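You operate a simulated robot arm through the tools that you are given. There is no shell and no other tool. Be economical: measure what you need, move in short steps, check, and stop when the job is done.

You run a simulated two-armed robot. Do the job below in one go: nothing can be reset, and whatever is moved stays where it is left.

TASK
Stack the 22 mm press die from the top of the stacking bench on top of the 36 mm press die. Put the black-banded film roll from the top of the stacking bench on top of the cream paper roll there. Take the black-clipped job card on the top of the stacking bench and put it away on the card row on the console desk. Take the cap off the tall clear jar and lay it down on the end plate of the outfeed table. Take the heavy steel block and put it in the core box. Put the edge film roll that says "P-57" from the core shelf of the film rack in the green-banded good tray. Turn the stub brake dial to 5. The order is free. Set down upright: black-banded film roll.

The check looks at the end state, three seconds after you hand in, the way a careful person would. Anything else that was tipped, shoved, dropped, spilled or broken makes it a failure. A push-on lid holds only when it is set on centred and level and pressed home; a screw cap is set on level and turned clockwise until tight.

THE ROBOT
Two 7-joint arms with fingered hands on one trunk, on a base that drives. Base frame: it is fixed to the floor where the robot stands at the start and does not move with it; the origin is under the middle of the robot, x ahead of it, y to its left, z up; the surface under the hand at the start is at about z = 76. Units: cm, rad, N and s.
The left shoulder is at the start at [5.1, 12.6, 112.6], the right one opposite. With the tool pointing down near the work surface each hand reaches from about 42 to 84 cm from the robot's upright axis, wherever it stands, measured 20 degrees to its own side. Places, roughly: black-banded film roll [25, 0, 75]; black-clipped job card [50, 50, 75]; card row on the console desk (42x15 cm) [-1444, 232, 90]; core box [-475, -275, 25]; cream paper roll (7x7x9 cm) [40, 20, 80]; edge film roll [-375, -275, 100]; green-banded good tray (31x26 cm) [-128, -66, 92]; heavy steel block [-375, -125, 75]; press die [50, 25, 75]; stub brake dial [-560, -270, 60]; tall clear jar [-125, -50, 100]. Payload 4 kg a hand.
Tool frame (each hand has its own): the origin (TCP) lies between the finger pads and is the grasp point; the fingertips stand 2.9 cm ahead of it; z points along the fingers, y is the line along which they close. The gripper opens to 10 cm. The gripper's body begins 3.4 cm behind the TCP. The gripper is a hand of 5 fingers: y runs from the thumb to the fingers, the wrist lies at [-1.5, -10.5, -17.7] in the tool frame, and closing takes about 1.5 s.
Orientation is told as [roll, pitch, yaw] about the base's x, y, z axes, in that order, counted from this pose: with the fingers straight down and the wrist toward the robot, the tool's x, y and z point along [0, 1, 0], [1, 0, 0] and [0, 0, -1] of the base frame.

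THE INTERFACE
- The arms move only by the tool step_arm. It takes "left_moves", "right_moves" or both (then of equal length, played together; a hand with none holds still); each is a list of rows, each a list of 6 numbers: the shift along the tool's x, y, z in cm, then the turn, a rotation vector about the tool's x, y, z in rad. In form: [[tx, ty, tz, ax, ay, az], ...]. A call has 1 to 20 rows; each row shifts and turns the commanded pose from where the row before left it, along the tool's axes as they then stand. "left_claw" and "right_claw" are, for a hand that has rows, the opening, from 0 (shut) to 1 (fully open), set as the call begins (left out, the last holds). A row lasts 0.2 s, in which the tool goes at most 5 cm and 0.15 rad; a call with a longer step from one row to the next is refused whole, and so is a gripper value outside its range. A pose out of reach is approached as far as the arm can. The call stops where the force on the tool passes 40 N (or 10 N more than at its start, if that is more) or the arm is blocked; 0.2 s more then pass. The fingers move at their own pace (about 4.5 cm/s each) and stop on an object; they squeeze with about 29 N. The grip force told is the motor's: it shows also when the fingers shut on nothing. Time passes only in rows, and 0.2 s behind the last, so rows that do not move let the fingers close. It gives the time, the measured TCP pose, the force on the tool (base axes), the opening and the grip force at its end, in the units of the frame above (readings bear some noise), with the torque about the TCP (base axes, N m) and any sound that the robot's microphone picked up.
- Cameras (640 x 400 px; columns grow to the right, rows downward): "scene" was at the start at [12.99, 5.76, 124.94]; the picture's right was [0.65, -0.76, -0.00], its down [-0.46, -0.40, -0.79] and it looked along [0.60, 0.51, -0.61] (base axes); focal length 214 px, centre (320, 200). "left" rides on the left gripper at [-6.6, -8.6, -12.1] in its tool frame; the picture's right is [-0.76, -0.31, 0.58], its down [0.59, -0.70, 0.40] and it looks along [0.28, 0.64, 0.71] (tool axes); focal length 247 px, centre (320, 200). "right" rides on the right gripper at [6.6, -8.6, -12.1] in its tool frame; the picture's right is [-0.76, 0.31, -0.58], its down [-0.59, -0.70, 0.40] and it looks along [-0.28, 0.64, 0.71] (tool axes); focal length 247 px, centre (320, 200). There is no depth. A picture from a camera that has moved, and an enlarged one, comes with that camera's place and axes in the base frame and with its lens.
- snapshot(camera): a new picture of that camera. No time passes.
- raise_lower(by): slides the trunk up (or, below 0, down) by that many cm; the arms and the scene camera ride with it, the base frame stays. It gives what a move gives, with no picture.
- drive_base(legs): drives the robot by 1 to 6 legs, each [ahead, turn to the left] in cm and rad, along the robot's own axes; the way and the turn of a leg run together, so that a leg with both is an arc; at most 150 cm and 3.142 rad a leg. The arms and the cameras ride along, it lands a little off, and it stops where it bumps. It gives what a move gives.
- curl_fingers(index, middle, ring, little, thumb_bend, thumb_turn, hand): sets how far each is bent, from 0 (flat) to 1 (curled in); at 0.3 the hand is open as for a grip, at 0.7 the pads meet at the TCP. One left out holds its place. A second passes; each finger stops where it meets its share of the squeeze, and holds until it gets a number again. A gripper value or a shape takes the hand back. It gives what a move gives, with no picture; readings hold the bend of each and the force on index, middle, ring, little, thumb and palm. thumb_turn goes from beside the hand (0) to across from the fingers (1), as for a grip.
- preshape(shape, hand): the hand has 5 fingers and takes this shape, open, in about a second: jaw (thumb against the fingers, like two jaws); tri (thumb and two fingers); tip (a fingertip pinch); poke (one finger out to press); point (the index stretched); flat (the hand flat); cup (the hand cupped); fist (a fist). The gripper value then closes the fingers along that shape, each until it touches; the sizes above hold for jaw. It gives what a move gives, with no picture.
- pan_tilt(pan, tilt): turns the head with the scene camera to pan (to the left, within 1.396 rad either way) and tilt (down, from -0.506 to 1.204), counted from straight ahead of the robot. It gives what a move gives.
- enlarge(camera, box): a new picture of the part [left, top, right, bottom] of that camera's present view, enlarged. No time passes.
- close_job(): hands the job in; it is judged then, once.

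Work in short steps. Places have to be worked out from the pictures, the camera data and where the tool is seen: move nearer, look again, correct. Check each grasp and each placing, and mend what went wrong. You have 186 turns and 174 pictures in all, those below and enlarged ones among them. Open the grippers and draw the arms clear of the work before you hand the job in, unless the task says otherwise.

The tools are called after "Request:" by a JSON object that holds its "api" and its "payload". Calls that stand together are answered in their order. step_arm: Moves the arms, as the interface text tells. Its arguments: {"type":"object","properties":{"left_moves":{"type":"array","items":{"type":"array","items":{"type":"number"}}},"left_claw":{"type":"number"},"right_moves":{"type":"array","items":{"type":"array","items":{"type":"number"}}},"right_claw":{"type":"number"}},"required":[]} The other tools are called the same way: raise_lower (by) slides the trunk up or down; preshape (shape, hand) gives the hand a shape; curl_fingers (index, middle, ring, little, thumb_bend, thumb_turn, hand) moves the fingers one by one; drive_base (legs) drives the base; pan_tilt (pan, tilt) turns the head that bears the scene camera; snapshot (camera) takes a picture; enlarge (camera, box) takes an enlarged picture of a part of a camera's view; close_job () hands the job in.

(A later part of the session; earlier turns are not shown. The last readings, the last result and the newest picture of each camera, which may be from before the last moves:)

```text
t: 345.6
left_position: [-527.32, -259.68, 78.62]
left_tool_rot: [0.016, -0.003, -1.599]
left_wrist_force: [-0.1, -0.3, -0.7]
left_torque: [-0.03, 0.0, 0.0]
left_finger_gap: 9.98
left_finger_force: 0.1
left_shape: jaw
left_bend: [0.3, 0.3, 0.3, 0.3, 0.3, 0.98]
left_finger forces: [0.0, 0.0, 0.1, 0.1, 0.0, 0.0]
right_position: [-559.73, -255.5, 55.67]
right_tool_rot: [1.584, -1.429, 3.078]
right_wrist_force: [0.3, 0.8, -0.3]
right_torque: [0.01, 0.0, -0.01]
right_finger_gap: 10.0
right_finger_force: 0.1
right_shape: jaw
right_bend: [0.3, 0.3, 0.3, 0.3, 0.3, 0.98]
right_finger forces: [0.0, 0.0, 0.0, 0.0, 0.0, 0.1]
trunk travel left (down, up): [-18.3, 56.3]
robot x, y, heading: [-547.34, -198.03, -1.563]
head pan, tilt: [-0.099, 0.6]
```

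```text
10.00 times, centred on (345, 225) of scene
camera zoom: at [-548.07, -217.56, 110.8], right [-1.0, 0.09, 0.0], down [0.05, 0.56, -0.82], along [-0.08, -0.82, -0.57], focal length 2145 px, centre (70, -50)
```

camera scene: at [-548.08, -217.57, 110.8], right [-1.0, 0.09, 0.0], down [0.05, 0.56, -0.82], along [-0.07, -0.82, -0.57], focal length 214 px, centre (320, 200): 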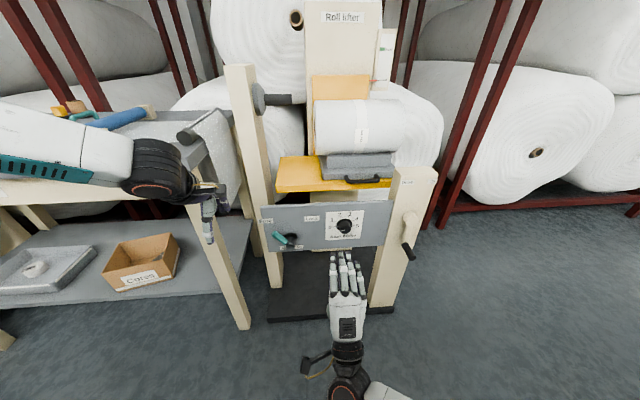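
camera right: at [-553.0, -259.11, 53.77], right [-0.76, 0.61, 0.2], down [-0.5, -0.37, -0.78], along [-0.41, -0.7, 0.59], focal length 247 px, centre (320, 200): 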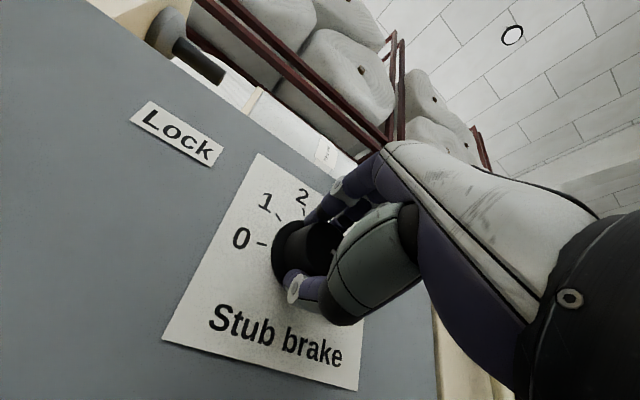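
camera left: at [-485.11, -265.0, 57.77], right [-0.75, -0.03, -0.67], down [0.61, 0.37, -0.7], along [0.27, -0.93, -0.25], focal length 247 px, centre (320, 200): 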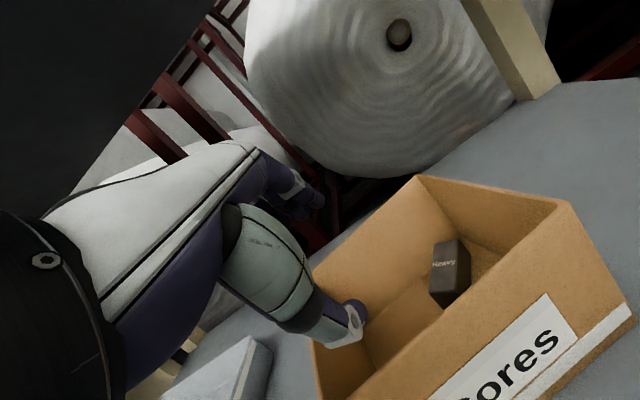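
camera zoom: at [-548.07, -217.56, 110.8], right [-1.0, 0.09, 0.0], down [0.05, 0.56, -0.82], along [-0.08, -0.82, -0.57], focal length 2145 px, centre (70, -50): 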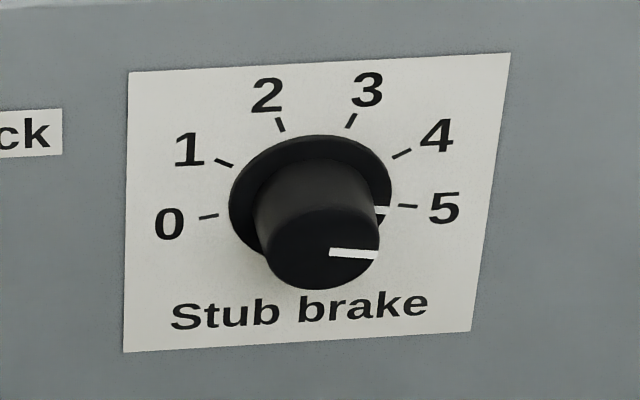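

The dial reads 5. Now the film roll: I keep the right hand forward, turn it so it closes sideways, raise the trunk and drive to the film rack.

Request:
{"api": "drive_base", "payload": {"legs": [[-8, 0]]}}

Request:
{"api": "raise_lower", "payload": {"by": 48}}

Request:
{"api": "step_arm", "payload": {"right_moves": [[0, 0, 0, 0, 0, -0.149], [0, 0, 0, 0, 0, -0.149], [0, 0, 0, 0, 0, -0.149], [0, 0, 0, 0, 0, -0.149], [0, 0, 0, 0, 0, -0.149], [0, 0, 0, 0, 0, -0.149], [0, 0, 0, 0, 0, -0.149], [0, 0, 0, 0, 0, -0.149], [0, 0, 0, 0, 0, -0.149], [0, 0, 0, 0, 0, -0.149], [0, 0, 0, 0, 0, -0.149], [0, 0, 0, 0, 0, 0]]}}

Request:
{"api": "drive_base", "payload": {"legs": [[0, 1.563], [150, 0], [32, 0], [0, -1.571]]}}

Request:
{"api": "pan_tilt", "payload": {"pan": -0.1, "tilt": 0.6}}

Request:
{"api": "snapshot", "payload": {"camera": "scene"}}

```text
t: 346.7
left_position: [-527.28, -251.62, 78.59]
left_tool_rot: [0.017, -0.003, -1.596]
left_wrist_force: [-0.2, 0.2, 0.5]
left_torque: [0.02, 0.04, 0.02]
left_finger_gap: 9.98
left_finger_force: 0.1
left_shape: jaw
left_bend: [0.3, 0.3, 0.3, 0.3, 0.3, 0.98]
left_finger forces: [0.0, 0.0, 0.0, 0.1, 0.1, 0.0]
right_position: [-559.6, -247.77, 55.81]
right_tool_rot: [1.572, -1.43, 3.091]
right_wrist_force: [-0.7, -0.3, -0.9]
right_torque: [-0.07, -0.02, 0.01]
right_finger_gap: 9.99
right_finger_force: 0.0
right_shape: jaw
right_bend: [0.3, 0.3, 0.3, 0.3, 0.3, 0.98]
right_finger forces: [0.0, 0.0, 0.0, 0.0, 0.0, 0.1]
trunk travel left (down, up): [-18.3, 56.3]
robot x, y, heading: [-547.26, -189.93, -1.565]
head pan, tilt: [-0.099, 0.6]
```

```text
refused: 48 is not a number from -40 to 40
```

```text
t: 349.3
left_position: [-527.34, -251.56, 78.67]
left_tool_rot: [0.02, -0.004, -1.596]
left_wrist_force: [0.5, 0.1, 0.3]
left_torque: [0.02, 0.01, 0.0]
left_finger_gap: 10.0
left_finger_force: 0.2
left_shape: jaw
left_bend: [0.3, 0.3, 0.3, 0.3, 0.3, 0.98]
left_finger forces: [0.0, 0.0, 0.0, 0.0, 0.0, 0.0]
right_position: [-559.58, -247.69, 55.8]
right_tool_rot: [-1.571, -0.073, -0.049]
right_wrist_force: [0.2, -0.5, -0.7]
right_torque: [0.01, -0.01, -0.03]
right_finger_gap: 9.99
right_finger_force: 0.1
right_shape: jaw
right_bend: [0.3, 0.3, 0.3, 0.3, 0.3, 0.98]
right_finger forces: [0.1, 0.0, 0.1, 0.0, 0.0, 0.0]
trunk travel left (down, up): [-18.3, 56.3]
robot x, y, heading: [-547.7, -190.02, -1.571]
head pan, tilt: [-0.099, 0.6]
```

```text
t: 366.2
left_position: [-345.67, -254.1, 78.67]
left_tool_rot: [0.018, -0.004, -1.592]
left_wrist_force: [-0.2, 0.4, -0.1]
left_torque: [-0.01, 0.0, 0.02]
left_finger_gap: 9.96
left_finger_force: 0.1
left_shape: jaw
left_bend: [0.3, 0.3, 0.3, 0.3, 0.3, 0.98]
left_finger forces: [0.0, 0.0, 0.0, 0.1, 0.0, 0.0]
right_position: [-377.96, -250.29, 55.81]
right_tool_rot: [-1.572, -0.072, -0.045]
right_wrist_force: [0.7, -0.7, -0.3]
right_torque: [-0.02, -0.03, 0.0]
right_finger_gap: 9.97
right_finger_force: 0.0
right_shape: jaw
right_bend: [0.3, 0.3, 0.3, 0.3, 0.3, 0.98]
right_finger forces: [0.0, 0.1, 0.0, 0.0, 0.0, 0.0]
trunk travel left (down, up): [-18.3, 56.3]
robot x, y, heading: [-366.43, -192.35, -1.564]
head pan, tilt: [-0.099, 0.6]
```

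```text
t: 366.8
left_position: [-345.87, -253.98, 78.79]
left_tool_rot: [0.019, -0.003, -1.59]
left_wrist_force: [0.9, -0.6, 0.7]
left_torque: [-0.02, -0.01, -0.01]
left_finger_gap: 9.98
left_finger_force: 0.1
left_shape: jaw
left_bend: [0.3, 0.3, 0.3, 0.3, 0.3, 0.98]
left_finger forces: [0.1, 0.0, 0.0, 0.0, 0.0, 0.0]
right_position: [-378.16, -250.41, 55.82]
right_tool_rot: [-1.571, -0.072, -0.045]
right_wrist_force: [0.1, 0.1, 0.5]
right_torque: [-0.03, 0.02, -0.01]
right_finger_gap: 9.99
right_finger_force: 0.0
right_shape: jaw
right_bend: [0.3, 0.3, 0.3, 0.3, 0.3, 0.98]
right_finger forces: [0.1, 0.1, 0.0, 0.0, 0.1, 0.0]
trunk travel left (down, up): [-18.3, 56.3]
robot x, y, heading: [-366.27, -192.81, -1.565]
head pan, tilt: [-0.099, 0.6]
```

```text
26 pictures are left
camera scene: at [-366.92, -212.13, 110.8], right [-1.0, 0.09, 0.0], down [0.05, 0.56, -0.82], along [-0.08, -0.82, -0.57], focal length 214 px, centre (320, 200)
```

scene: 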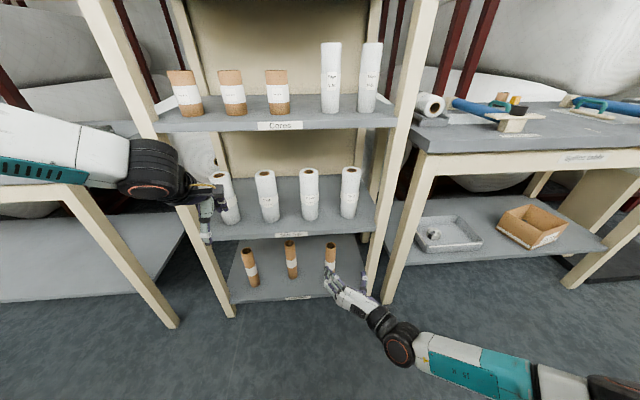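

I zoom on the two tall rolls on the "Cores" shelf, back off 8 cm for safety and raise the trunk.

Request:
{"api": "enlarge", "payload": {"camera": "scene", "box": [250, 30, 410, 140]}}

Request:
{"api": "drive_base", "payload": {"legs": [[-8, 0]]}}

Request:
{"api": "raise_lower", "payload": {"by": 40}}

Request:
{"api": "enlarge", "payload": {"camera": "scene", "box": [240, 120, 440, 300]}}

```text
3.64 times, centred on (330, 85) of scene
camera zoom: at [-366.92, -212.13, 110.8], right [-1.0, 0.09, 0.0], down [0.05, 0.56, -0.82], along [-0.08, -0.82, -0.57], focal length 780 px, centre (284, 618)
```

zoom: 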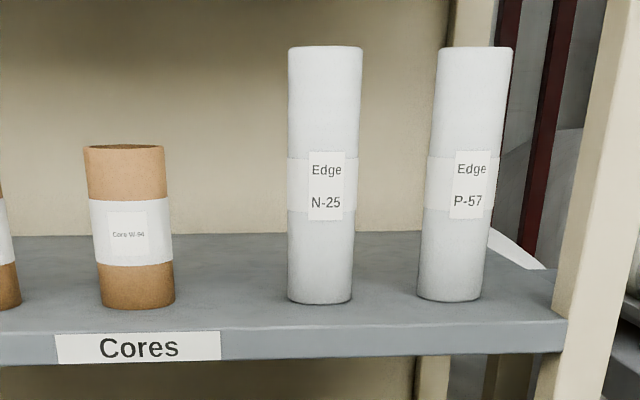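

```text
t: 367.9
left_position: [-345.92, -246.05, 78.68]
left_tool_rot: [0.019, -0.003, -1.593]
left_wrist_force: [0.0, 0.0, 0.8]
left_torque: [0.0, -0.03, -0.02]
left_finger_gap: 9.97
left_finger_force: 0.0
left_shape: jaw
left_bend: [0.3, 0.3, 0.3, 0.3, 0.3, 0.98]
left_finger forces: [0.0, 0.0, 0.0, 0.0, 0.0, 0.0]
right_position: [-378.31, -242.16, 55.86]
right_tool_rot: [-1.574, -0.071, -0.046]
right_wrist_force: [-0.7, 0.2, 0.6]
right_torque: [0.04, -0.02, -0.01]
right_finger_gap: 9.98
right_finger_force: 0.0
right_shape: jaw
right_bend: [0.3, 0.3, 0.3, 0.3, 0.3, 0.98]
right_finger forces: [0.0, 0.0, 0.0, 0.1, 0.0, 0.0]
trunk travel left (down, up): [-18.3, 56.3]
robot x, y, heading: [-366.45, -184.57, -1.561]
head pan, tilt: [-0.099, 0.6]
```

```text
t: 371.7
left_position: [-345.88, -245.94, 118.67]
left_tool_rot: [0.02, -0.003, -1.594]
left_wrist_force: [0.9, 0.7, -0.3]
left_torque: [0.0, 0.01, -0.01]
left_finger_gap: 9.99
left_finger_force: 0.1
left_shape: jaw
left_bend: [0.3, 0.3, 0.3, 0.3, 0.3, 0.98]
left_finger forces: [0.0, 0.0, 0.0, 0.0, 0.0, 0.1]
right_position: [-378.19, -242.29, 95.72]
right_tool_rot: [-1.573, -0.072, -0.046]
right_wrist_force: [-0.3, 0.4, 1.0]
right_torque: [0.0, 0.01, 0.02]
right_finger_gap: 9.98
right_finger_force: 0.0
right_shape: jaw
right_bend: [0.3, 0.3, 0.3, 0.3, 0.3, 0.98]
right_finger forces: [0.1, 0.1, 0.1, 0.1, 0.0, 0.0]
trunk travel left (down, up): [-58.3, 16.3]
robot x, y, heading: [-365.82, -184.34, -1.566]
head pan, tilt: [-0.099, 0.6]
```

```text
2.22 times, centred on (340, 210) of scene
camera zoom: at [-367.06, -195.91, 151.54], right [-1.0, 0.09, 0.0], down [0.05, 0.56, -0.82], along [-0.08, -0.82, -0.57], focal length 477 px, centre (276, 178)
```

zoom: 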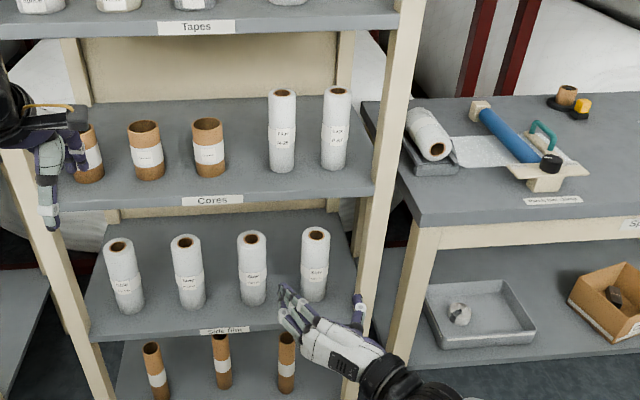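

P-57 is the right-hand roll at about [-387.5, -281.5], z 95–112.5, close to the post. I retract the left hand, yaw the right hand 30° to the right, raise 8 cm and drive up.

Request:
{"api": "step_arm", "payload": {"left_moves": [[0, -4, 0, 0, 0, 0], [0, -4, 0, 0, 0, 0], [0, -4, 0, 0, 0, 0], [0, -4, 0, 0, 0, 0], [0, -4, 0, 0, 0, 0], [0, 0, 0, 0, 0, 0]], "right_moves": [[0, 0, 0, 0.13, 0, 0], [0, 0, 0, 0.13, 0, 0], [0, 0, 0, 0.13, 0, 0], [0, 0, 0, 0.13, 0, 0], [0, 0, 0, 0, 0, 0], [0, 0, 0, 0, 0, 0]], "right_claw": 0.85}}

Request:
{"api": "raise_lower", "payload": {"by": 8.3}}

Request:
{"api": "drive_base", "payload": {"legs": [[25, 0]]}}

Request:
{"api": "snapshot", "payload": {"camera": "scene"}}

```text
t: 373.1
left_position: [-345.31, -226.13, 118.83]
left_tool_rot: [0.021, -0.002, -1.592]
left_wrist_force: [-0.4, -0.7, -0.3]
left_torque: [0.02, -0.02, 0.01]
left_finger_gap: 9.97
left_finger_force: 0.0
left_shape: jaw
left_bend: [0.3, 0.3, 0.3, 0.3, 0.3, 0.98]
left_finger forces: [0.0, 0.0, 0.0, 0.0, 0.0, 0.0]
right_position: [-378.17, -242.19, 95.81]
right_tool_rot: [-1.536, -0.064, -0.567]
right_wrist_force: [-0.5, -0.4, -0.4]
right_torque: [-0.04, -0.01, -0.01]
right_finger_gap: 8.53
right_finger_force: 0.0
right_shape: jaw
right_bend: [0.35, 0.32, 0.25, 0.35, 0.3, 0.98]
right_finger forces: [0.0, 0.0, 0.1, 0.0, 0.0, 0.0]
trunk travel left (down, up): [-58.3, 16.3]
robot x, y, heading: [-366.24, -184.11, -1.566]
head pan, tilt: [-0.099, 0.6]
```

```text
t: 374.3
left_position: [-345.4, -226.0, 126.87]
left_tool_rot: [0.021, -0.004, -1.594]
left_wrist_force: [-0.2, -0.1, 0.2]
left_torque: [0.0, 0.03, 0.0]
left_finger_gap: 10.0
left_finger_force: 0.0
left_shape: jaw
left_bend: [0.3, 0.3, 0.3, 0.3, 0.3, 0.98]
left_finger forces: [0.0, 0.1, 0.0, 0.0, 0.0, 0.1]
right_position: [-378.13, -242.14, 104.1]
right_tool_rot: [-1.538, -0.064, -0.566]
right_wrist_force: [0.2, -0.3, 0.0]
right_torque: [-0.02, -0.01, -0.02]
right_finger_gap: 8.53
right_finger_force: 0.0
right_shape: jaw
right_bend: [0.35, 0.32, 0.25, 0.35, 0.3, 0.98]
right_finger forces: [0.0, 0.0, 0.0, 0.0, 0.0, 0.0]
trunk travel left (down, up): [-66.6, 8.0]
robot x, y, heading: [-366.57, -184.51, -1.561]
head pan, tilt: [-0.099, 0.6]
```

```text
t: 376.1
left_position: [-345.25, -251.38, 126.86]
left_tool_rot: [0.019, -0.004, -1.594]
left_wrist_force: [-0.5, -0.5, -0.2]
left_torque: [-0.01, 0.0, -0.01]
left_finger_gap: 9.99
left_finger_force: 0.0
left_shape: jaw
left_bend: [0.3, 0.3, 0.3, 0.3, 0.3, 0.98]
left_finger forces: [0.0, 0.0, 0.0, 0.0, 0.0, 0.0]
right_position: [-378.05, -267.57, 104.07]
right_tool_rot: [-1.537, -0.062, -0.567]
right_wrist_force: [0.0, -0.7, -0.5]
right_torque: [-0.03, 0.0, 0.0]
right_finger_gap: 8.53
right_finger_force: 0.0
right_shape: jaw
right_bend: [0.35, 0.32, 0.25, 0.35, 0.3, 0.98]
right_finger forces: [0.0, 0.1, 0.0, 0.0, 0.1, 0.0]
trunk travel left (down, up): [-66.6, 8.0]
robot x, y, heading: [-366.21, -209.32, -1.564]
head pan, tilt: [-0.099, 0.6]
```

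```text
23 pictures are left
camera scene: at [-366.9, -221.09, 159.86], right [-1.0, 0.09, 0.0], down [0.05, 0.56, -0.82], along [-0.08, -0.82, -0.57], focal length 214 px, centre (320, 200)
```

scene: 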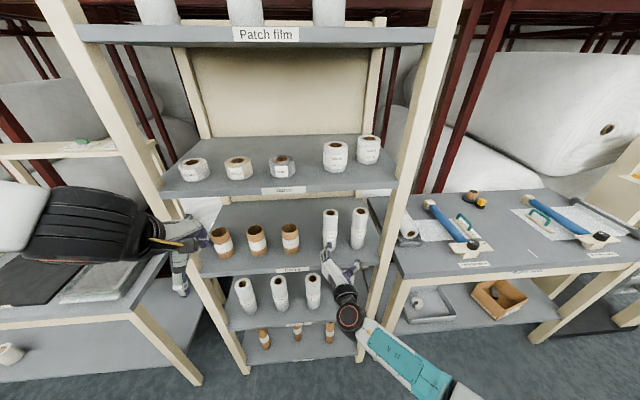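

The approach line points at P-57 with about 1 cm clearance to N-25. I shift 1 cm right and advance 12 cm, then check with the hand camera.

Request:
{"api": "step_arm", "payload": {"right_moves": [[0, -0.84, 0.54, 0, 0, 0], [0, 0, 3, 0, 0, 0], [0, 0, 3, 0, 0, 0], [0, 0, 3, 0, 0, 0], [0, 0, 2, 0, 0, 0], [0, 0, 0, 0, 0, 0]]}}

Request:
{"api": "snapshot", "payload": {"camera": "right"}}

Request:
{"api": "enlarge", "payload": {"camera": "scene", "box": [280, 190, 420, 300]}}

```text
t: 377.5
left_position: [-345.32, -251.13, 126.93]
left_tool_rot: [0.019, -0.004, -1.594]
left_wrist_force: [0.3, 0.4, 0.0]
left_torque: [0.01, -0.01, -0.04]
left_finger_gap: 9.99
left_finger_force: 0.1
left_shape: jaw
left_bend: [0.3, 0.3, 0.3, 0.3, 0.3, 0.98]
left_finger forces: [0.1, 0.0, 0.0, 0.0, 0.0, 0.0]
right_position: [-384.9, -276.61, 103.67]
right_tool_rot: [-1.535, -0.063, -0.568]
right_wrist_force: [-0.2, -0.2, 0.1]
right_torque: [0.01, 0.02, -0.02]
right_finger_gap: 8.51
right_finger_force: 0.1
right_shape: jaw
right_bend: [0.35, 0.32, 0.25, 0.35, 0.3, 0.98]
right_finger forces: [0.1, 0.0, 0.0, 0.0, 0.1, 0.0]
trunk travel left (down, up): [-66.6, 8.0]
robot x, y, heading: [-365.89, -209.46, -1.566]
head pan, tilt: [-0.099, 0.6]
```

```text
22 pictures are left
camera right: at [-385.14, -262.03, 97.01], right [0.51, 0.33, 0.79], down [-0.85, 0.04, 0.53], along [0.14, -0.94, 0.3], focal length 247 px, centre (320, 200)
```

right: 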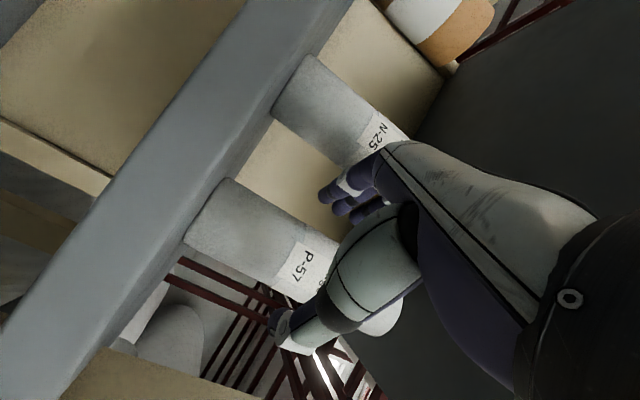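

```text
3.64 times, centred on (350, 245) of scene
camera zoom: at [-366.9, -220.96, 159.87], right [-1.0, 0.09, 0.0], down [0.05, 0.56, -0.82], along [-0.08, -0.82, -0.57], focal length 780 px, centre (211, 36)
```

zoom: 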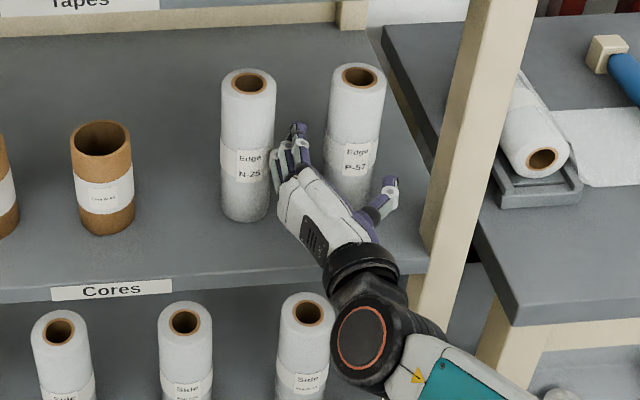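

The fingers are between the rolls and the thumb is beyond P-57. I advance 5 cm more and close.

Request:
{"api": "step_arm", "payload": {"right_moves": [[0, 0, 2, 0, 0, 0], [0, 0, 2, 0, 0, 0], [0, 0, 1, 0, 0, 0], [0, 0, 0, 0, 0, 0]]}}

Request:
{"api": "step_arm", "payload": {"right_moves": [[0, 0, 0, 0, 0, 0], [0, 0, 0, 0, 0, 0], [0, 0, 0, 0, 0, 0], [0, 0, 0, 0, 0, 0], [0, 0, 0, 0, 0, 0], [0, 0, 0, 0, 0, 0], [0, 0, 0, 0, 0, 0], [0, 0, 0, 0, 0, 0]], "right_claw": 0}}

Request:
{"api": "enlarge", "payload": {"camera": "scene", "box": [280, 190, 420, 300]}}

```text
t: 378.5
left_position: [-345.3, -251.19, 127.03]
left_tool_rot: [0.018, -0.003, -1.595]
left_wrist_force: [0.4, 0.3, 0.4]
left_torque: [-0.02, -0.02, 0.03]
left_finger_gap: 9.97
left_finger_force: 0.0
left_shape: jaw
left_bend: [0.3, 0.3, 0.3, 0.3, 0.3, 0.98]
left_finger forces: [0.0, 0.1, 0.0, 0.0, 0.1, 0.0]
right_position: [-387.63, -280.92, 103.45]
right_tool_rot: [-1.537, -0.064, -0.566]
right_wrist_force: [0.3, -0.1, -0.4]
right_torque: [0.01, -0.03, 0.02]
right_finger_gap: 8.54
right_finger_force: 0.1
right_shape: jaw
right_bend: [0.35, 0.32, 0.25, 0.35, 0.3, 0.98]
right_finger forces: [0.0, 0.0, 0.1, 0.0, 0.0, 0.1]
trunk travel left (down, up): [-66.6, 8.0]
robot x, y, heading: [-365.96, -209.56, -1.564]
head pan, tilt: [-0.099, 0.6]
```

```text
t: 380.3
left_position: [-345.14, -251.24, 126.91]
left_tool_rot: [0.021, -0.003, -1.594]
left_wrist_force: [-0.6, -0.3, 0.5]
left_torque: [-0.02, 0.0, 0.0]
left_finger_gap: 9.98
left_finger_force: 0.1
left_shape: jaw
left_bend: [0.3, 0.3, 0.3, 0.3, 0.3, 0.98]
left_finger forces: [0.1, 0.0, 0.0, 0.0, 0.0, 0.1]
right_position: [-387.66, -280.81, 103.43]
right_tool_rot: [-1.537, -0.063, -0.566]
right_wrist_force: [-1.4, -1.0, 2.6]
right_torque: [-0.03, 0.2, 0.04]
right_finger_gap: 4.07
right_finger_force: 28.5
right_shape: jaw
right_bend: [0.47, 0.57, 0.75, 0.52, 0.36, 1.0]
right_finger forces: [14.4, 6.1, 3.3, 2.5, 26.4, 0.0]
trunk travel left (down, up): [-66.6, 8.0]
robot x, y, heading: [-366.24, -209.45, -1.567]
head pan, tilt: [-0.099, 0.6]
```

```text
3.64 times, centred on (350, 245) of scene
camera zoom: at [-366.9, -220.98, 159.87], right [-1.0, 0.09, 0.0], down [0.05, 0.56, -0.82], along [-0.08, -0.82, -0.57], focal length 780 px, centre (211, 36)
```

zoom: 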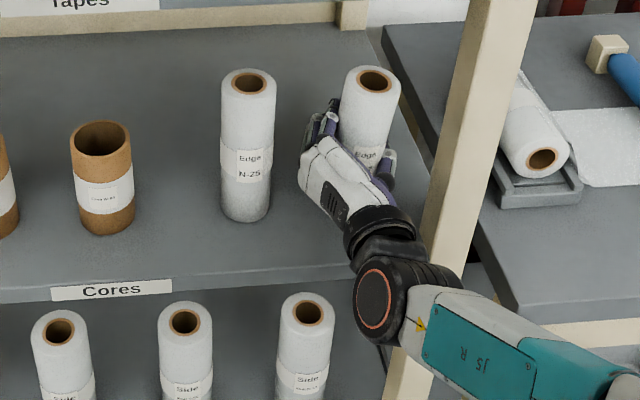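

P-57 is gripped. I lift it 3.5 cm with the trunk and back straight out.

Request:
{"api": "raise_lower", "payload": {"by": 3.5}}

Request:
{"api": "drive_base", "payload": {"legs": [[-32, 0]]}}

Request:
{"api": "snapshot", "payload": {"camera": "scene"}}

```text
t: 381.1
left_position: [-345.19, -251.29, 130.4]
left_tool_rot: [0.019, -0.004, -1.593]
left_wrist_force: [0.1, -0.3, -0.1]
left_torque: [-0.02, 0.02, 0.0]
left_finger_gap: 9.96
left_finger_force: 0.1
left_shape: jaw
left_bend: [0.3, 0.3, 0.3, 0.3, 0.3, 0.98]
left_finger forces: [0.0, 0.1, 0.0, 0.0, 0.0, 0.1]
right_position: [-387.67, -280.83, 106.8]
right_tool_rot: [-1.534, -0.064, -0.568]
right_wrist_force: [-0.1, -0.3, -2.8]
right_torque: [-0.04, 0.0, -0.04]
right_finger_gap: 4.1
right_finger_force: 28.6
right_shape: jaw
right_bend: [0.46, 0.57, 0.75, 0.54, 0.36, 0.98]
right_finger forces: [16.3, 4.6, 2.0, 2.6, 24.8, 0.0]
trunk travel left (down, up): [-70.1, 4.5]
robot x, y, heading: [-366.19, -209.84, -1.563]
head pan, tilt: [-0.099, 0.6]
```

```text
t: 383.2
left_position: [-345.79, -219.06, 130.41]
left_tool_rot: [0.019, -0.006, -1.6]
left_wrist_force: [-0.2, 0.4, -0.2]
left_torque: [-0.01, 0.02, 0.04]
left_finger_gap: 9.98
left_finger_force: 0.1
left_shape: jaw
left_bend: [0.3, 0.3, 0.3, 0.3, 0.3, 0.98]
left_finger forces: [0.1, 0.1, 0.1, 0.0, 0.0, 0.0]
right_position: [-388.24, -248.4, 107.01]
right_tool_rot: [-1.536, -0.065, -0.573]
right_wrist_force: [0.4, 1.7, -2.5]
right_torque: [-0.03, -0.03, -0.01]
right_finger_gap: 4.09
right_finger_force: 29.2
right_shape: jaw
right_bend: [0.46, 0.57, 0.75, 0.54, 0.36, 0.98]
right_finger forces: [16.4, 4.5, 1.8, 2.8, 24.9, 0.0]
trunk travel left (down, up): [-70.1, 4.5]
robot x, y, heading: [-366.1, -177.12, -1.573]
head pan, tilt: [-0.099, 0.6]
```

```text
19 pictures are left
camera scene: at [-367.08, -188.59, 163.36], right [-0.99, 0.1, 0.0], down [0.06, 0.56, -0.82], along [-0.08, -0.82, -0.57], focal length 214 px, centre (320, 200)
```

scene: 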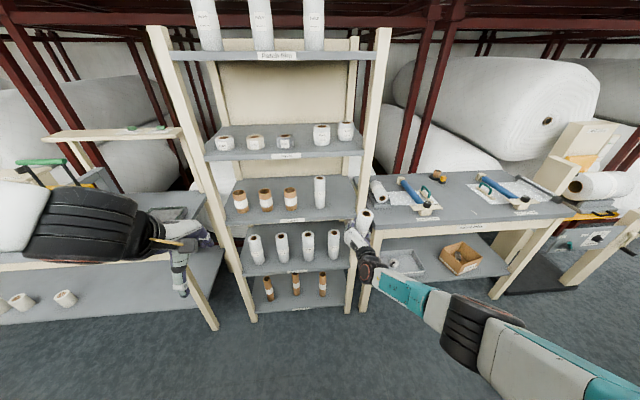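

P-57 is out and everything else on the rack stands. I turn along the aisle, drive toward the outfeed table, then restore the right hand to pointing down.

Request:
{"api": "drive_base", "payload": {"legs": [[0, 1.573], [150, 0], [142, 0]]}}

Request:
{"api": "step_arm", "payload": {"right_moves": [[0, 0, -2, -0.13, 0, 0], [0, 0, -2, -0.13, 0, 0], [0, 0, -2, -0.13, 0, 0], [0, 0, -2, -0.13, 0, 0], [0, 0, 0, 0, 0, 0.149], [0, 0, 0, 0, 0, 0.149], [0, 0, 0, 0, 0, 0.149], [0, 0, 0, 0, 0, 0.149], [0, 0, 0, 0, 0, 0.149], [0, 0, 0, 0, 0, 0.149], [0, 0, 0, 0, 0, 0.149], [0, 0, 0, 0, 0, 0.149], [0, 0, 0, 0, 0, 0.149], [0, 0, 0, 0, 0, 0.149], [0, 0, 0, 0, 0, 0]]}}

Request:
{"api": "step_arm", "payload": {"right_moves": [[0, 0, 0, 0.145, 0, 0], [0, 0, 0, 0.145, 0, 0], [0, 0, 0, 0.145, 0, 0], [0, 0, 0, 0.145, 0, 0], [0, 0, 0, 0.145, 0, 0], [0, 0, 0, 0.145, 0, 0], [0, 0, 0, 0.145, 0, 0], [0, 0, 0, 0.145, 0, 0], [0, 0, 0, 0.145, 0, 0], [0, 0, 0, 0.145, 0, 0], [0, 0, 0, 0.12, 0, 0], [0, 0, 0, 0, 0, 0]]}}

```text
t: 385.2
left_position: [-330.59, -208.57, 130.34]
left_tool_rot: [0.024, -0.002, -1.207]
left_wrist_force: [0.5, 0.8, -0.5]
left_torque: [-0.08, 0.02, 0.01]
left_finger_gap: 9.98
left_finger_force: 0.0
left_shape: jaw
left_bend: [0.3, 0.3, 0.3, 0.3, 0.3, 0.98]
left_finger forces: [0.0, 0.0, 0.1, 0.0, 0.0, 0.1]
right_position: [-358.92, -252.67, 106.36]
right_tool_rot: [-1.532, -0.068, -0.174]
right_wrist_force: [0.5, -0.3, -1.6]
right_torque: [-0.03, 0.03, -0.01]
right_finger_gap: 3.78
right_finger_force: 29.2
right_shape: jaw
right_bend: [0.45, 0.58, 0.74, 0.54, 0.4, 0.98]
right_finger forces: [17.2, 4.4, 0.8, 3.2, 25.5, 0.0]
trunk travel left (down, up): [-70.1, 4.5]
robot x, y, heading: [-366.26, -178.89, -1.277]
head pan, tilt: [-0.099, 0.6]
stopped in leg 1: the robot was blocked; the commanded pose is now the measured one
```

```text
t: 388.4
left_position: [-330.72, -208.99, 130.29]
left_tool_rot: [0.025, -0.002, -1.206]
left_wrist_force: [0.6, 0.0, -0.5]
left_torque: [-0.02, 0.01, 0.03]
left_finger_gap: 10.0
left_finger_force: 0.1
left_shape: jaw
left_bend: [0.3, 0.3, 0.3, 0.3, 0.3, 0.98]
left_finger forces: [0.0, 0.1, 0.1, 0.1, 0.1, 0.1]
right_position: [-359.17, -242.55, 111.01]
right_tool_rot: [0.524, -1.571, -1.75]
right_wrist_force: [-0.2, -0.3, -3.0]
right_torque: [0.02, -0.03, 0.04]
right_finger_gap: 3.8
right_finger_force: 29.2
right_shape: jaw
right_bend: [0.45, 0.58, 0.74, 0.54, 0.4, 0.98]
right_finger forces: [16.0, 3.9, 0.5, 3.2, 26.1, 0.0]
right hand out of reach, approached as far as the arm can: row 1, 2, 3, 5, 6, 7, 8, 9, 10, 11, 12, 13
trunk travel left (down, up): [-70.1, 4.5]
robot x, y, heading: [-365.99, -178.37, -1.279]
head pan, tilt: [-0.099, 0.6]
```

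```text
t: 391.0
left_position: [-330.55, -208.89, 130.2]
left_tool_rot: [0.024, -0.001, -1.207]
left_wrist_force: [0.3, 0.2, 0.4]
left_torque: [0.02, -0.01, 0.03]
left_finger_gap: 9.98
left_finger_force: 0.0
left_shape: jaw
left_bend: [0.3, 0.3, 0.3, 0.3, 0.3, 0.98]
left_finger forces: [0.0, 0.0, 0.0, 0.0, 0.0, 0.0]
right_position: [-353.66, -249.98, 100.89]
right_tool_rot: [-0.009, -0.197, -1.242]
right_wrist_force: [0.0, 0.3, -2.5]
right_torque: [-0.01, -0.06, -0.02]
right_finger_gap: 3.81
right_finger_force: 28.9
right_shape: jaw
right_bend: [0.45, 0.58, 0.74, 0.54, 0.4, 0.98]
right_finger forces: [16.2, 4.2, 0.7, 3.4, 25.7, 0.1]
right hand out of reach, approached as far as the arm can: row 1, 2, 3, 4, 5, 6, 7, 8, 10, 11
trunk travel left (down, up): [-70.1, 4.5]
robot x, y, heading: [-365.8, -178.71, -1.28]
head pan, tilt: [-0.099, 0.6]
```

The turn was blocked early, probably by the right elbow. I look before continuing.

Request:
{"api": "pan_tilt", "payload": {"pan": -0.5, "tilt": 0.6}}

Request:
{"api": "snapshot", "payload": {"camera": "scene"}}

```text
t: 391.9
left_position: [-330.55, -208.93, 130.2]
left_tool_rot: [0.025, -0.003, -1.206]
left_wrist_force: [0.2, -0.3, -0.2]
left_torque: [0.0, 0.0, -0.02]
left_finger_gap: 9.98
left_finger_force: 0.0
left_shape: jaw
left_bend: [0.3, 0.3, 0.3, 0.3, 0.3, 0.98]
left_finger forces: [0.0, 0.1, 0.1, 0.0, 0.1, 0.0]
right_position: [-353.82, -249.93, 100.93]
right_tool_rot: [-0.009, -0.197, -1.24]
right_wrist_force: [0.2, -0.4, -2.2]
right_torque: [0.0, -0.03, -0.02]
right_finger_gap: 3.78
right_finger_force: 29.1
right_shape: jaw
right_bend: [0.45, 0.58, 0.74, 0.54, 0.4, 0.98]
right_finger forces: [16.3, 4.1, 0.6, 3.5, 25.7, 0.0]
trunk travel left (down, up): [-70.1, 4.5]
robot x, y, heading: [-366.14, -178.68, -1.277]
head pan, tilt: [-0.499, 0.6]
```

```text
18 pictures are left
camera scene: at [-366.84, -189.74, 163.36], right [-0.98, 0.2, 0.0], down [0.11, 0.55, -0.82], along [-0.17, -0.81, -0.57], focal length 214 px, centre (320, 200)
```

scene: 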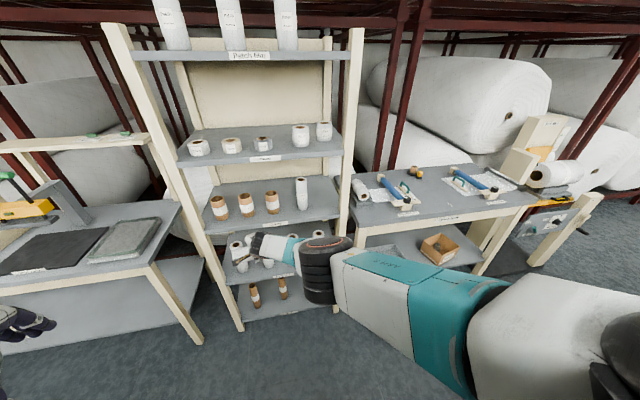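

The hand is clear of the rack; likely the base rear touched the machine side. I retract the right arm 24 cm, move forward 14 cm and turn again.

Request:
{"api": "step_arm", "payload": {"right_moves": [[0, -4, -0.5, 0, 0, 0], [0, -4, -0.5, 0, 0, 0], [0, -4, -0.5, 0, 0, 0], [0, -4, -0.5, 0, 0, 0], [0, -4, -0.5, 0, 0, 0], [0, -4, -0.5, 0, 0, 0], [0, 0, 0, 0, 0, 0]]}}

Request:
{"api": "drive_base", "payload": {"legs": [[14, 0], [0, 1.277]]}}

```text
t: 393.5
left_position: [-330.55, -209.02, 130.27]
left_tool_rot: [0.024, 0.0, -1.207]
left_wrist_force: [-0.2, -1.0, 0.1]
left_torque: [0.01, 0.01, 0.0]
left_finger_gap: 9.99
left_finger_force: 0.1
left_shape: jaw
left_bend: [0.3, 0.3, 0.3, 0.3, 0.3, 0.98]
left_finger forces: [0.0, 0.0, 0.0, 0.1, 0.0, 0.1]
right_position: [-361.65, -227.23, 99.08]
right_tool_rot: [-0.011, -0.196, -1.24]
right_wrist_force: [-0.3, -0.2, -2.3]
right_torque: [0.02, -0.04, 0.01]
right_finger_gap: 3.78
right_finger_force: 29.5
right_shape: jaw
right_bend: [0.45, 0.58, 0.74, 0.54, 0.4, 0.98]
right_finger forces: [15.8, 4.2, 0.8, 3.0, 24.6, 0.0]
trunk travel left (down, up): [-70.1, 4.5]
robot x, y, heading: [-365.81, -178.63, -1.271]
head pan, tilt: [-0.499, 0.6]
```

```text
t: 398.1
left_position: [-322.08, -167.97, 130.37]
left_tool_rot: [0.025, -0.001, 0.055]
left_wrist_force: [-0.4, 0.4, -0.6]
left_torque: [-0.04, 0.04, -0.01]
left_finger_gap: 9.99
left_finger_force: 0.0
left_shape: jaw
left_bend: [0.3, 0.3, 0.3, 0.3, 0.3, 0.98]
left_finger forces: [0.0, 0.0, 0.0, 0.1, 0.0, 0.0]
right_position: [-314.22, -203.16, 99.12]
right_tool_rot: [-0.01, -0.195, 0.022]
right_wrist_force: [-0.3, 1.0, -1.5]
right_torque: [0.04, -0.02, 0.0]
right_finger_gap: 3.82
right_finger_force: 28.7
right_shape: jaw
right_bend: [0.45, 0.58, 0.74, 0.54, 0.4, 0.98]
right_finger forces: [15.7, 4.1, 0.6, 3.0, 24.2, 0.1]
trunk travel left (down, up): [-70.1, 4.5]
robot x, y, heading: [-361.68, -191.9, -0.018]
head pan, tilt: [-0.499, 0.6]
```

Now clear. I raise the right hand a bit and drive back to stand in front of the outfeed table.

Request:
{"api": "step_arm", "payload": {"right_moves": [[0, 0.8, -4, 0.1, 0, 0], [0, 0.8, -4, 0.095, 0, 0], [0, 0.8, -4, 0, 0, 0], [0, 0, 0, 0, 0, 0]]}}

Request:
{"api": "drive_base", "payload": {"legs": [[150, 0], [142, 0], [0, 1.332], [126, 0], [0, 1.828], [34, 0]]}}

Request:
{"api": "pan_tilt", "payload": {"pan": -0.05, "tilt": 0.75}}

Request:
{"api": "snapshot", "payload": {"camera": "scene"}}

```text
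t: 399.1
left_position: [-322.07, -167.98, 130.27]
left_tool_rot: [0.025, -0.003, 0.053]
left_wrist_force: [0.5, -0.3, 0.1]
left_torque: [-0.01, 0.01, 0.03]
left_finger_gap: 9.99
left_finger_force: 0.1
left_shape: jaw
left_bend: [0.3, 0.3, 0.3, 0.3, 0.3, 0.98]
left_finger forces: [0.0, 0.1, 0.0, 0.0, 0.0, 0.1]
right_position: [-313.15, -203.08, 111.52]
right_tool_rot: [-0.009, -0.001, 0.018]
right_wrist_force: [1.5, 0.0, -1.9]
right_torque: [0.02, 0.0, -0.01]
right_finger_gap: 3.78
right_finger_force: 29.5
right_shape: jaw
right_bend: [0.45, 0.58, 0.74, 0.54, 0.4, 0.98]
right_finger forces: [15.6, 4.1, 0.7, 3.2, 23.8, 0.0]
trunk travel left (down, up): [-70.1, 4.5]
robot x, y, heading: [-361.66, -192.32, -0.013]
head pan, tilt: [-0.499, 0.6]
```

```text
t: 428.8
left_position: [-114.5, -102.06, 130.31]
left_tool_rot: [0.023, -0.003, -3.059]
left_wrist_force: [0.3, 0.3, -0.5]
left_torque: [0.02, -0.01, 0.02]
left_finger_gap: 10.0
left_finger_force: 0.0
left_shape: jaw
left_bend: [0.3, 0.3, 0.3, 0.3, 0.3, 0.98]
left_finger forces: [0.0, 0.0, 0.0, 0.1, 0.0, 0.0]
right_position: [-124.5, -67.31, 111.4]
right_tool_rot: [-0.009, 0.0, -3.095]
right_wrist_force: [0.3, 0.0, -2.3]
right_torque: [-0.01, -0.01, 0.0]
right_finger_gap: 3.78
right_finger_force: 29.6
right_shape: jaw
right_bend: [0.45, 0.58, 0.74, 0.54, 0.4, 0.98]
right_finger forces: [15.6, 3.9, 0.7, 3.2, 23.6, 0.0]
trunk travel left (down, up): [-70.1, 4.5]
robot x, y, heading: [-75.32, -76.51, -3.131]
head pan, tilt: [-0.499, 0.6]
```

```text
t: 429.7
left_position: [-114.54, -102.0, 130.28]
left_tool_rot: [0.025, -0.003, -3.061]
left_wrist_force: [-0.5, 0.5, -0.2]
left_torque: [-0.01, -0.01, -0.03]
left_finger_gap: 9.98
left_finger_force: 0.1
left_shape: jaw
left_bend: [0.3, 0.3, 0.3, 0.3, 0.3, 0.98]
left_finger forces: [0.1, 0.0, 0.0, 0.0, 0.0, 0.0]
right_position: [-124.51, -67.14, 111.37]
right_tool_rot: [-0.009, 0.0, -3.096]
right_wrist_force: [0.9, -0.9, -2.8]
right_torque: [-0.02, -0.01, -0.01]
right_finger_gap: 3.77
right_finger_force: 28.5
right_shape: jaw
right_bend: [0.45, 0.58, 0.74, 0.54, 0.4, 0.98]
right_finger forces: [15.5, 3.7, 0.7, 3.2, 23.3, 0.1]
trunk travel left (down, up): [-70.1, 4.5]
robot x, y, heading: [-75.99, -76.77, -3.133]
head pan, tilt: [-0.051, 0.75]
```

```text
17 pictures are left
camera scene: at [-86.49, -76.2, 162.08], right [0.04, 1.0, 0.0], down [0.68, -0.03, -0.73], along [-0.73, 0.03, -0.68], focal length 214 px, centre (320, 200)
```

scene: 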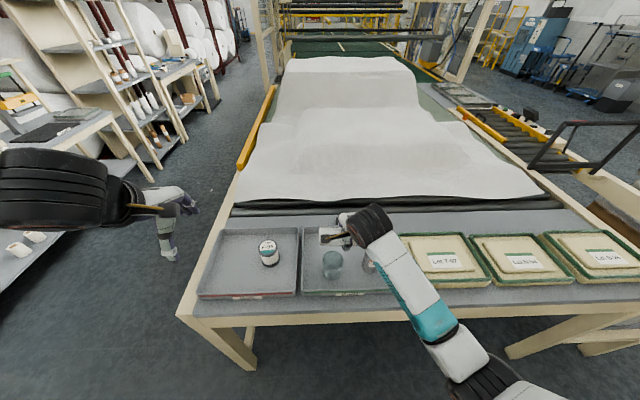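

The roll is over the tray. I move it to the free area behind the jar and glass (x about -136.5, y about -68.5) and lower partway.

Request:
{"api": "step_arm", "payload": {"right_moves": [[0.35, 3, -0.5, 0, 0, 0], [0.35, 3, -0.5, 0, 0, 0], [0.35, 3, 0, 0, 0, 0], [0.35, 3, 0, 0, 0, 0], [0, 0, 3.5, 0, 0, 0], [0, 0, 3.5, 0, 0, 0], [0, 0, 3, 0, 0, 0], [0, 0, 0, 0, 0, 0]]}}

Request:
{"api": "enlarge", "payload": {"camera": "scene", "box": [270, 190, 430, 310]}}

Request:
{"api": "snapshot", "payload": {"camera": "right"}}

```text
t: 431.5
left_position: [-114.64, -102.07, 130.4]
left_tool_rot: [0.024, -0.001, -3.058]
left_wrist_force: [-0.3, -0.4, -1.1]
left_torque: [0.0, -0.03, 0.03]
left_finger_gap: 9.96
left_finger_force: 0.1
left_shape: jaw
left_bend: [0.3, 0.3, 0.3, 0.3, 0.3, 0.98]
left_finger forces: [0.0, 0.0, 0.0, 0.1, 0.0, 0.1]
right_position: [-136.53, -69.12, 102.46]
right_tool_rot: [-0.007, 0.0, -3.097]
right_wrist_force: [-0.3, -0.7, -2.3]
right_torque: [-0.02, 0.02, 0.02]
right_finger_gap: 3.79
right_finger_force: 28.4
right_shape: jaw
right_bend: [0.45, 0.58, 0.74, 0.54, 0.4, 0.98]
right_finger forces: [15.4, 3.7, 0.6, 3.2, 23.3, 0.0]
trunk travel left (down, up): [-70.1, 4.5]
robot x, y, heading: [-75.73, -76.6, -3.126]
head pan, tilt: [-0.051, 0.75]
```

```text
3.33 times, centred on (350, 250) of scene
camera zoom: at [-86.51, -76.21, 162.08], right [0.04, 1.0, 0.0], down [0.68, -0.03, -0.73], along [-0.73, 0.03, -0.68], focal length 715 px, centre (220, 33)
```

zoom: 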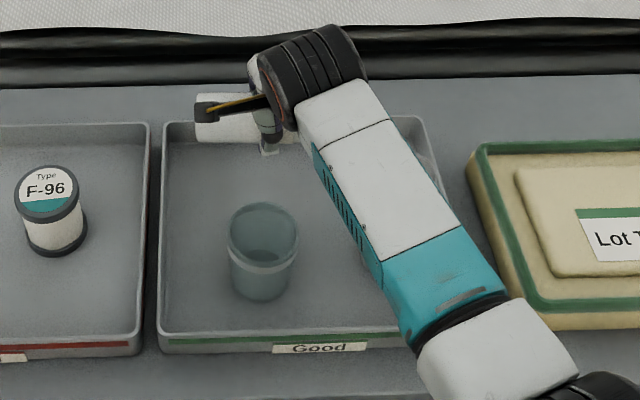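

```text
15 pictures are left
camera right: at [-127.71, -75.49, 114.45], right [-0.34, 0.74, 0.58], down [0.67, 0.62, -0.39], along [-0.65, 0.26, -0.71], focal length 247 px, centre (320, 200)
```

right: 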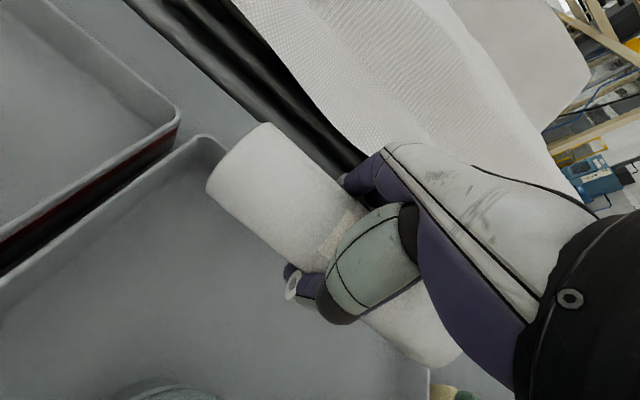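

Placement is clear of jar, glass and rim. I lower until contact.

Request:
{"api": "step_arm", "payload": {"right_moves": [[0, 0, 2.5, 0, 0, 0], [0, 0, 2, 0, 0, 0], [0, 0, 1, 0, 0, 0], [0, 0, 0.5, 0, 0, 0], [0, 0, 0.5, 0, 0, 0], [0, 0, 0, 0, 0, 0]]}}

```text
t: 432.9
left_position: [-114.57, -102.1, 130.23]
left_tool_rot: [0.023, -0.001, -3.059]
left_wrist_force: [0.0, 1.0, 0.5]
left_torque: [0.0, 0.0, 0.01]
left_finger_gap: 10.01
left_finger_force: 0.1
left_shape: jaw
left_bend: [0.3, 0.3, 0.3, 0.3, 0.3, 0.98]
left_finger forces: [0.0, 0.0, 0.0, 0.1, 0.1, 0.1]
right_position: [-136.56, -68.92, 95.96]
right_tool_rot: [-0.011, 0.001, -3.095]
right_wrist_force: [-0.5, 0.2, -2.8]
right_torque: [-0.01, 0.01, 0.0]
right_finger_gap: 3.78
right_finger_force: 29.8
right_shape: jaw
right_bend: [0.45, 0.58, 0.74, 0.54, 0.4, 0.98]
right_finger forces: [15.3, 3.7, 0.6, 3.3, 23.1, 0.0]
trunk travel left (down, up): [-70.1, 4.5]
robot x, y, heading: [-75.87, -76.46, -3.13]
head pan, tilt: [-0.051, 0.75]
```

Request:
{"api": "step_arm", "payload": {"right_moves": [[0, 0, 0.4, 0, 0, 0], [0, 0, 0.4, 0, 0, 0], [0, 0, 0.4, 0, 0, 0], [0, 0, 0, 0, 0, 0]]}}

```text
t: 433.9
left_position: [-114.26, -102.05, 130.43]
left_tool_rot: [0.026, -0.002, -3.06]
left_wrist_force: [-0.3, -0.4, -0.2]
left_torque: [0.0, 0.04, 0.0]
left_finger_gap: 9.99
left_finger_force: 0.1
left_shape: jaw
left_bend: [0.3, 0.3, 0.3, 0.3, 0.3, 0.98]
left_finger forces: [0.1, 0.1, 0.1, 0.0, 0.0, 0.0]
right_position: [-136.5, -69.1, 95.27]
right_tool_rot: [-0.008, -0.01, -3.095]
right_wrist_force: [6.6, 2.7, 25.8]
right_torque: [-0.17, -0.04, -0.06]
right_finger_gap: 4.08
right_finger_force: 29.1
right_shape: jaw
right_bend: [0.46, 0.59, 0.74, 0.54, 0.39, 0.98]
right_finger forces: [27.6, 6.6, 0.4, 2.7, 38.3, 0.0]
trunk travel left (down, up): [-70.1, 4.5]
robot x, y, heading: [-75.63, -76.99, -3.134]
head pan, tilt: [-0.051, 0.75]
```

Contact. I ease up, open moderately, and lift the hand straight out.

Request:
{"api": "step_arm", "payload": {"right_moves": [[0, 0, -0.3, 0, 0, 0], [0, 0, 0, 0, 0, 0], [0, 0, 0, 0, 0, 0], [0, 0, 0, 0, 0, 0], [0, 0, 0, 0, 0, 0], [0, 0, -2, 0, 0, 0], [0, 0, -3, 0, 0, 0], [0, 0, -4, 0, 0, 0], [0, 0, -4, 0, 0, 0], [0, 0, -4, 0, 0, 0], [0, 0, -4, 0, 0, 0], [0, 0, 0, 0, 0, 0]], "right_claw": 0.75}}

Request:
{"api": "drive_base", "payload": {"legs": [[-36, 0]]}}

Request:
{"api": "enlarge", "payload": {"camera": "scene", "box": [200, 100, 440, 260]}}

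```text
t: 436.5
left_position: [-114.53, -102.0, 130.25]
left_tool_rot: [0.023, -0.001, -3.058]
left_wrist_force: [-0.6, 0.4, 0.1]
left_torque: [0.01, -0.03, 0.03]
left_finger_gap: 9.98
left_finger_force: 0.1
left_shape: jaw
left_bend: [0.3, 0.3, 0.3, 0.3, 0.3, 0.98]
left_finger forces: [0.0, 0.1, 0.0, 0.0, 0.0, 0.0]
right_position: [-136.41, -69.11, 115.99]
right_tool_rot: [-0.008, -0.002, -3.096]
right_wrist_force: [0.4, 0.8, -0.4]
right_torque: [0.0, -0.03, 0.0]
right_finger_gap: 7.46
right_finger_force: 0.1
right_shape: jaw
right_bend: [0.39, 0.34, 0.25, 0.39, 0.3, 0.99]
right_finger forces: [0.0, 0.0, 0.0, 0.0, 0.0, 0.0]
trunk travel left (down, up): [-70.1, 4.5]
robot x, y, heading: [-75.64, -76.62, -3.134]
head pan, tilt: [-0.051, 0.75]
```

```text
t: 438.8
left_position: [-78.47, -101.74, 130.25]
left_tool_rot: [0.025, 0.0, -3.054]
left_wrist_force: [0.1, 0.7, -0.2]
left_torque: [0.0, 0.01, 0.0]
left_finger_gap: 9.98
left_finger_force: 0.1
left_shape: jaw
left_bend: [0.3, 0.3, 0.3, 0.3, 0.3, 0.98]
left_finger forces: [0.0, 0.0, 0.1, 0.0, 0.0, 0.0]
right_position: [-100.41, -68.98, 116.02]
right_tool_rot: [-0.008, -0.002, -3.09]
right_wrist_force: [-0.1, 0.0, 0.4]
right_torque: [0.01, 0.03, 0.01]
right_finger_gap: 7.46
right_finger_force: 0.0
right_shape: jaw
right_bend: [0.4, 0.34, 0.25, 0.39, 0.3, 0.99]
right_finger forces: [0.1, 0.0, 0.0, 0.0, 0.1, 0.0]
trunk travel left (down, up): [-70.1, 4.5]
robot x, y, heading: [-39.98, -76.21, -3.125]
head pan, tilt: [-0.051, 0.75]
```

```text
2.50 times, centred on (320, 180) of scene
camera zoom: at [-50.52, -75.81, 162.08], right [0.03, 1.0, 0.0], down [0.68, -0.02, -0.73], along [-0.73, 0.03, -0.68], focal length 536 px, centre (320, 250)
```

zoom: 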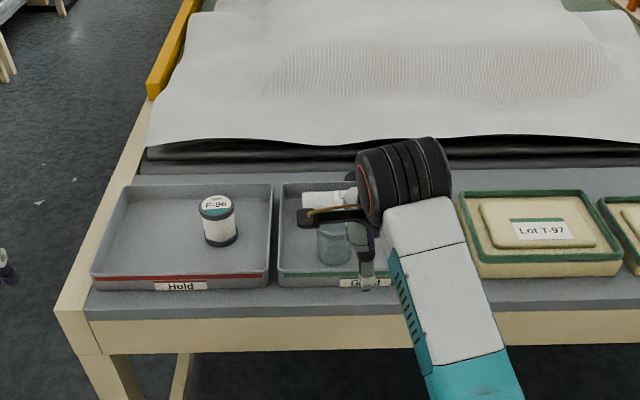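

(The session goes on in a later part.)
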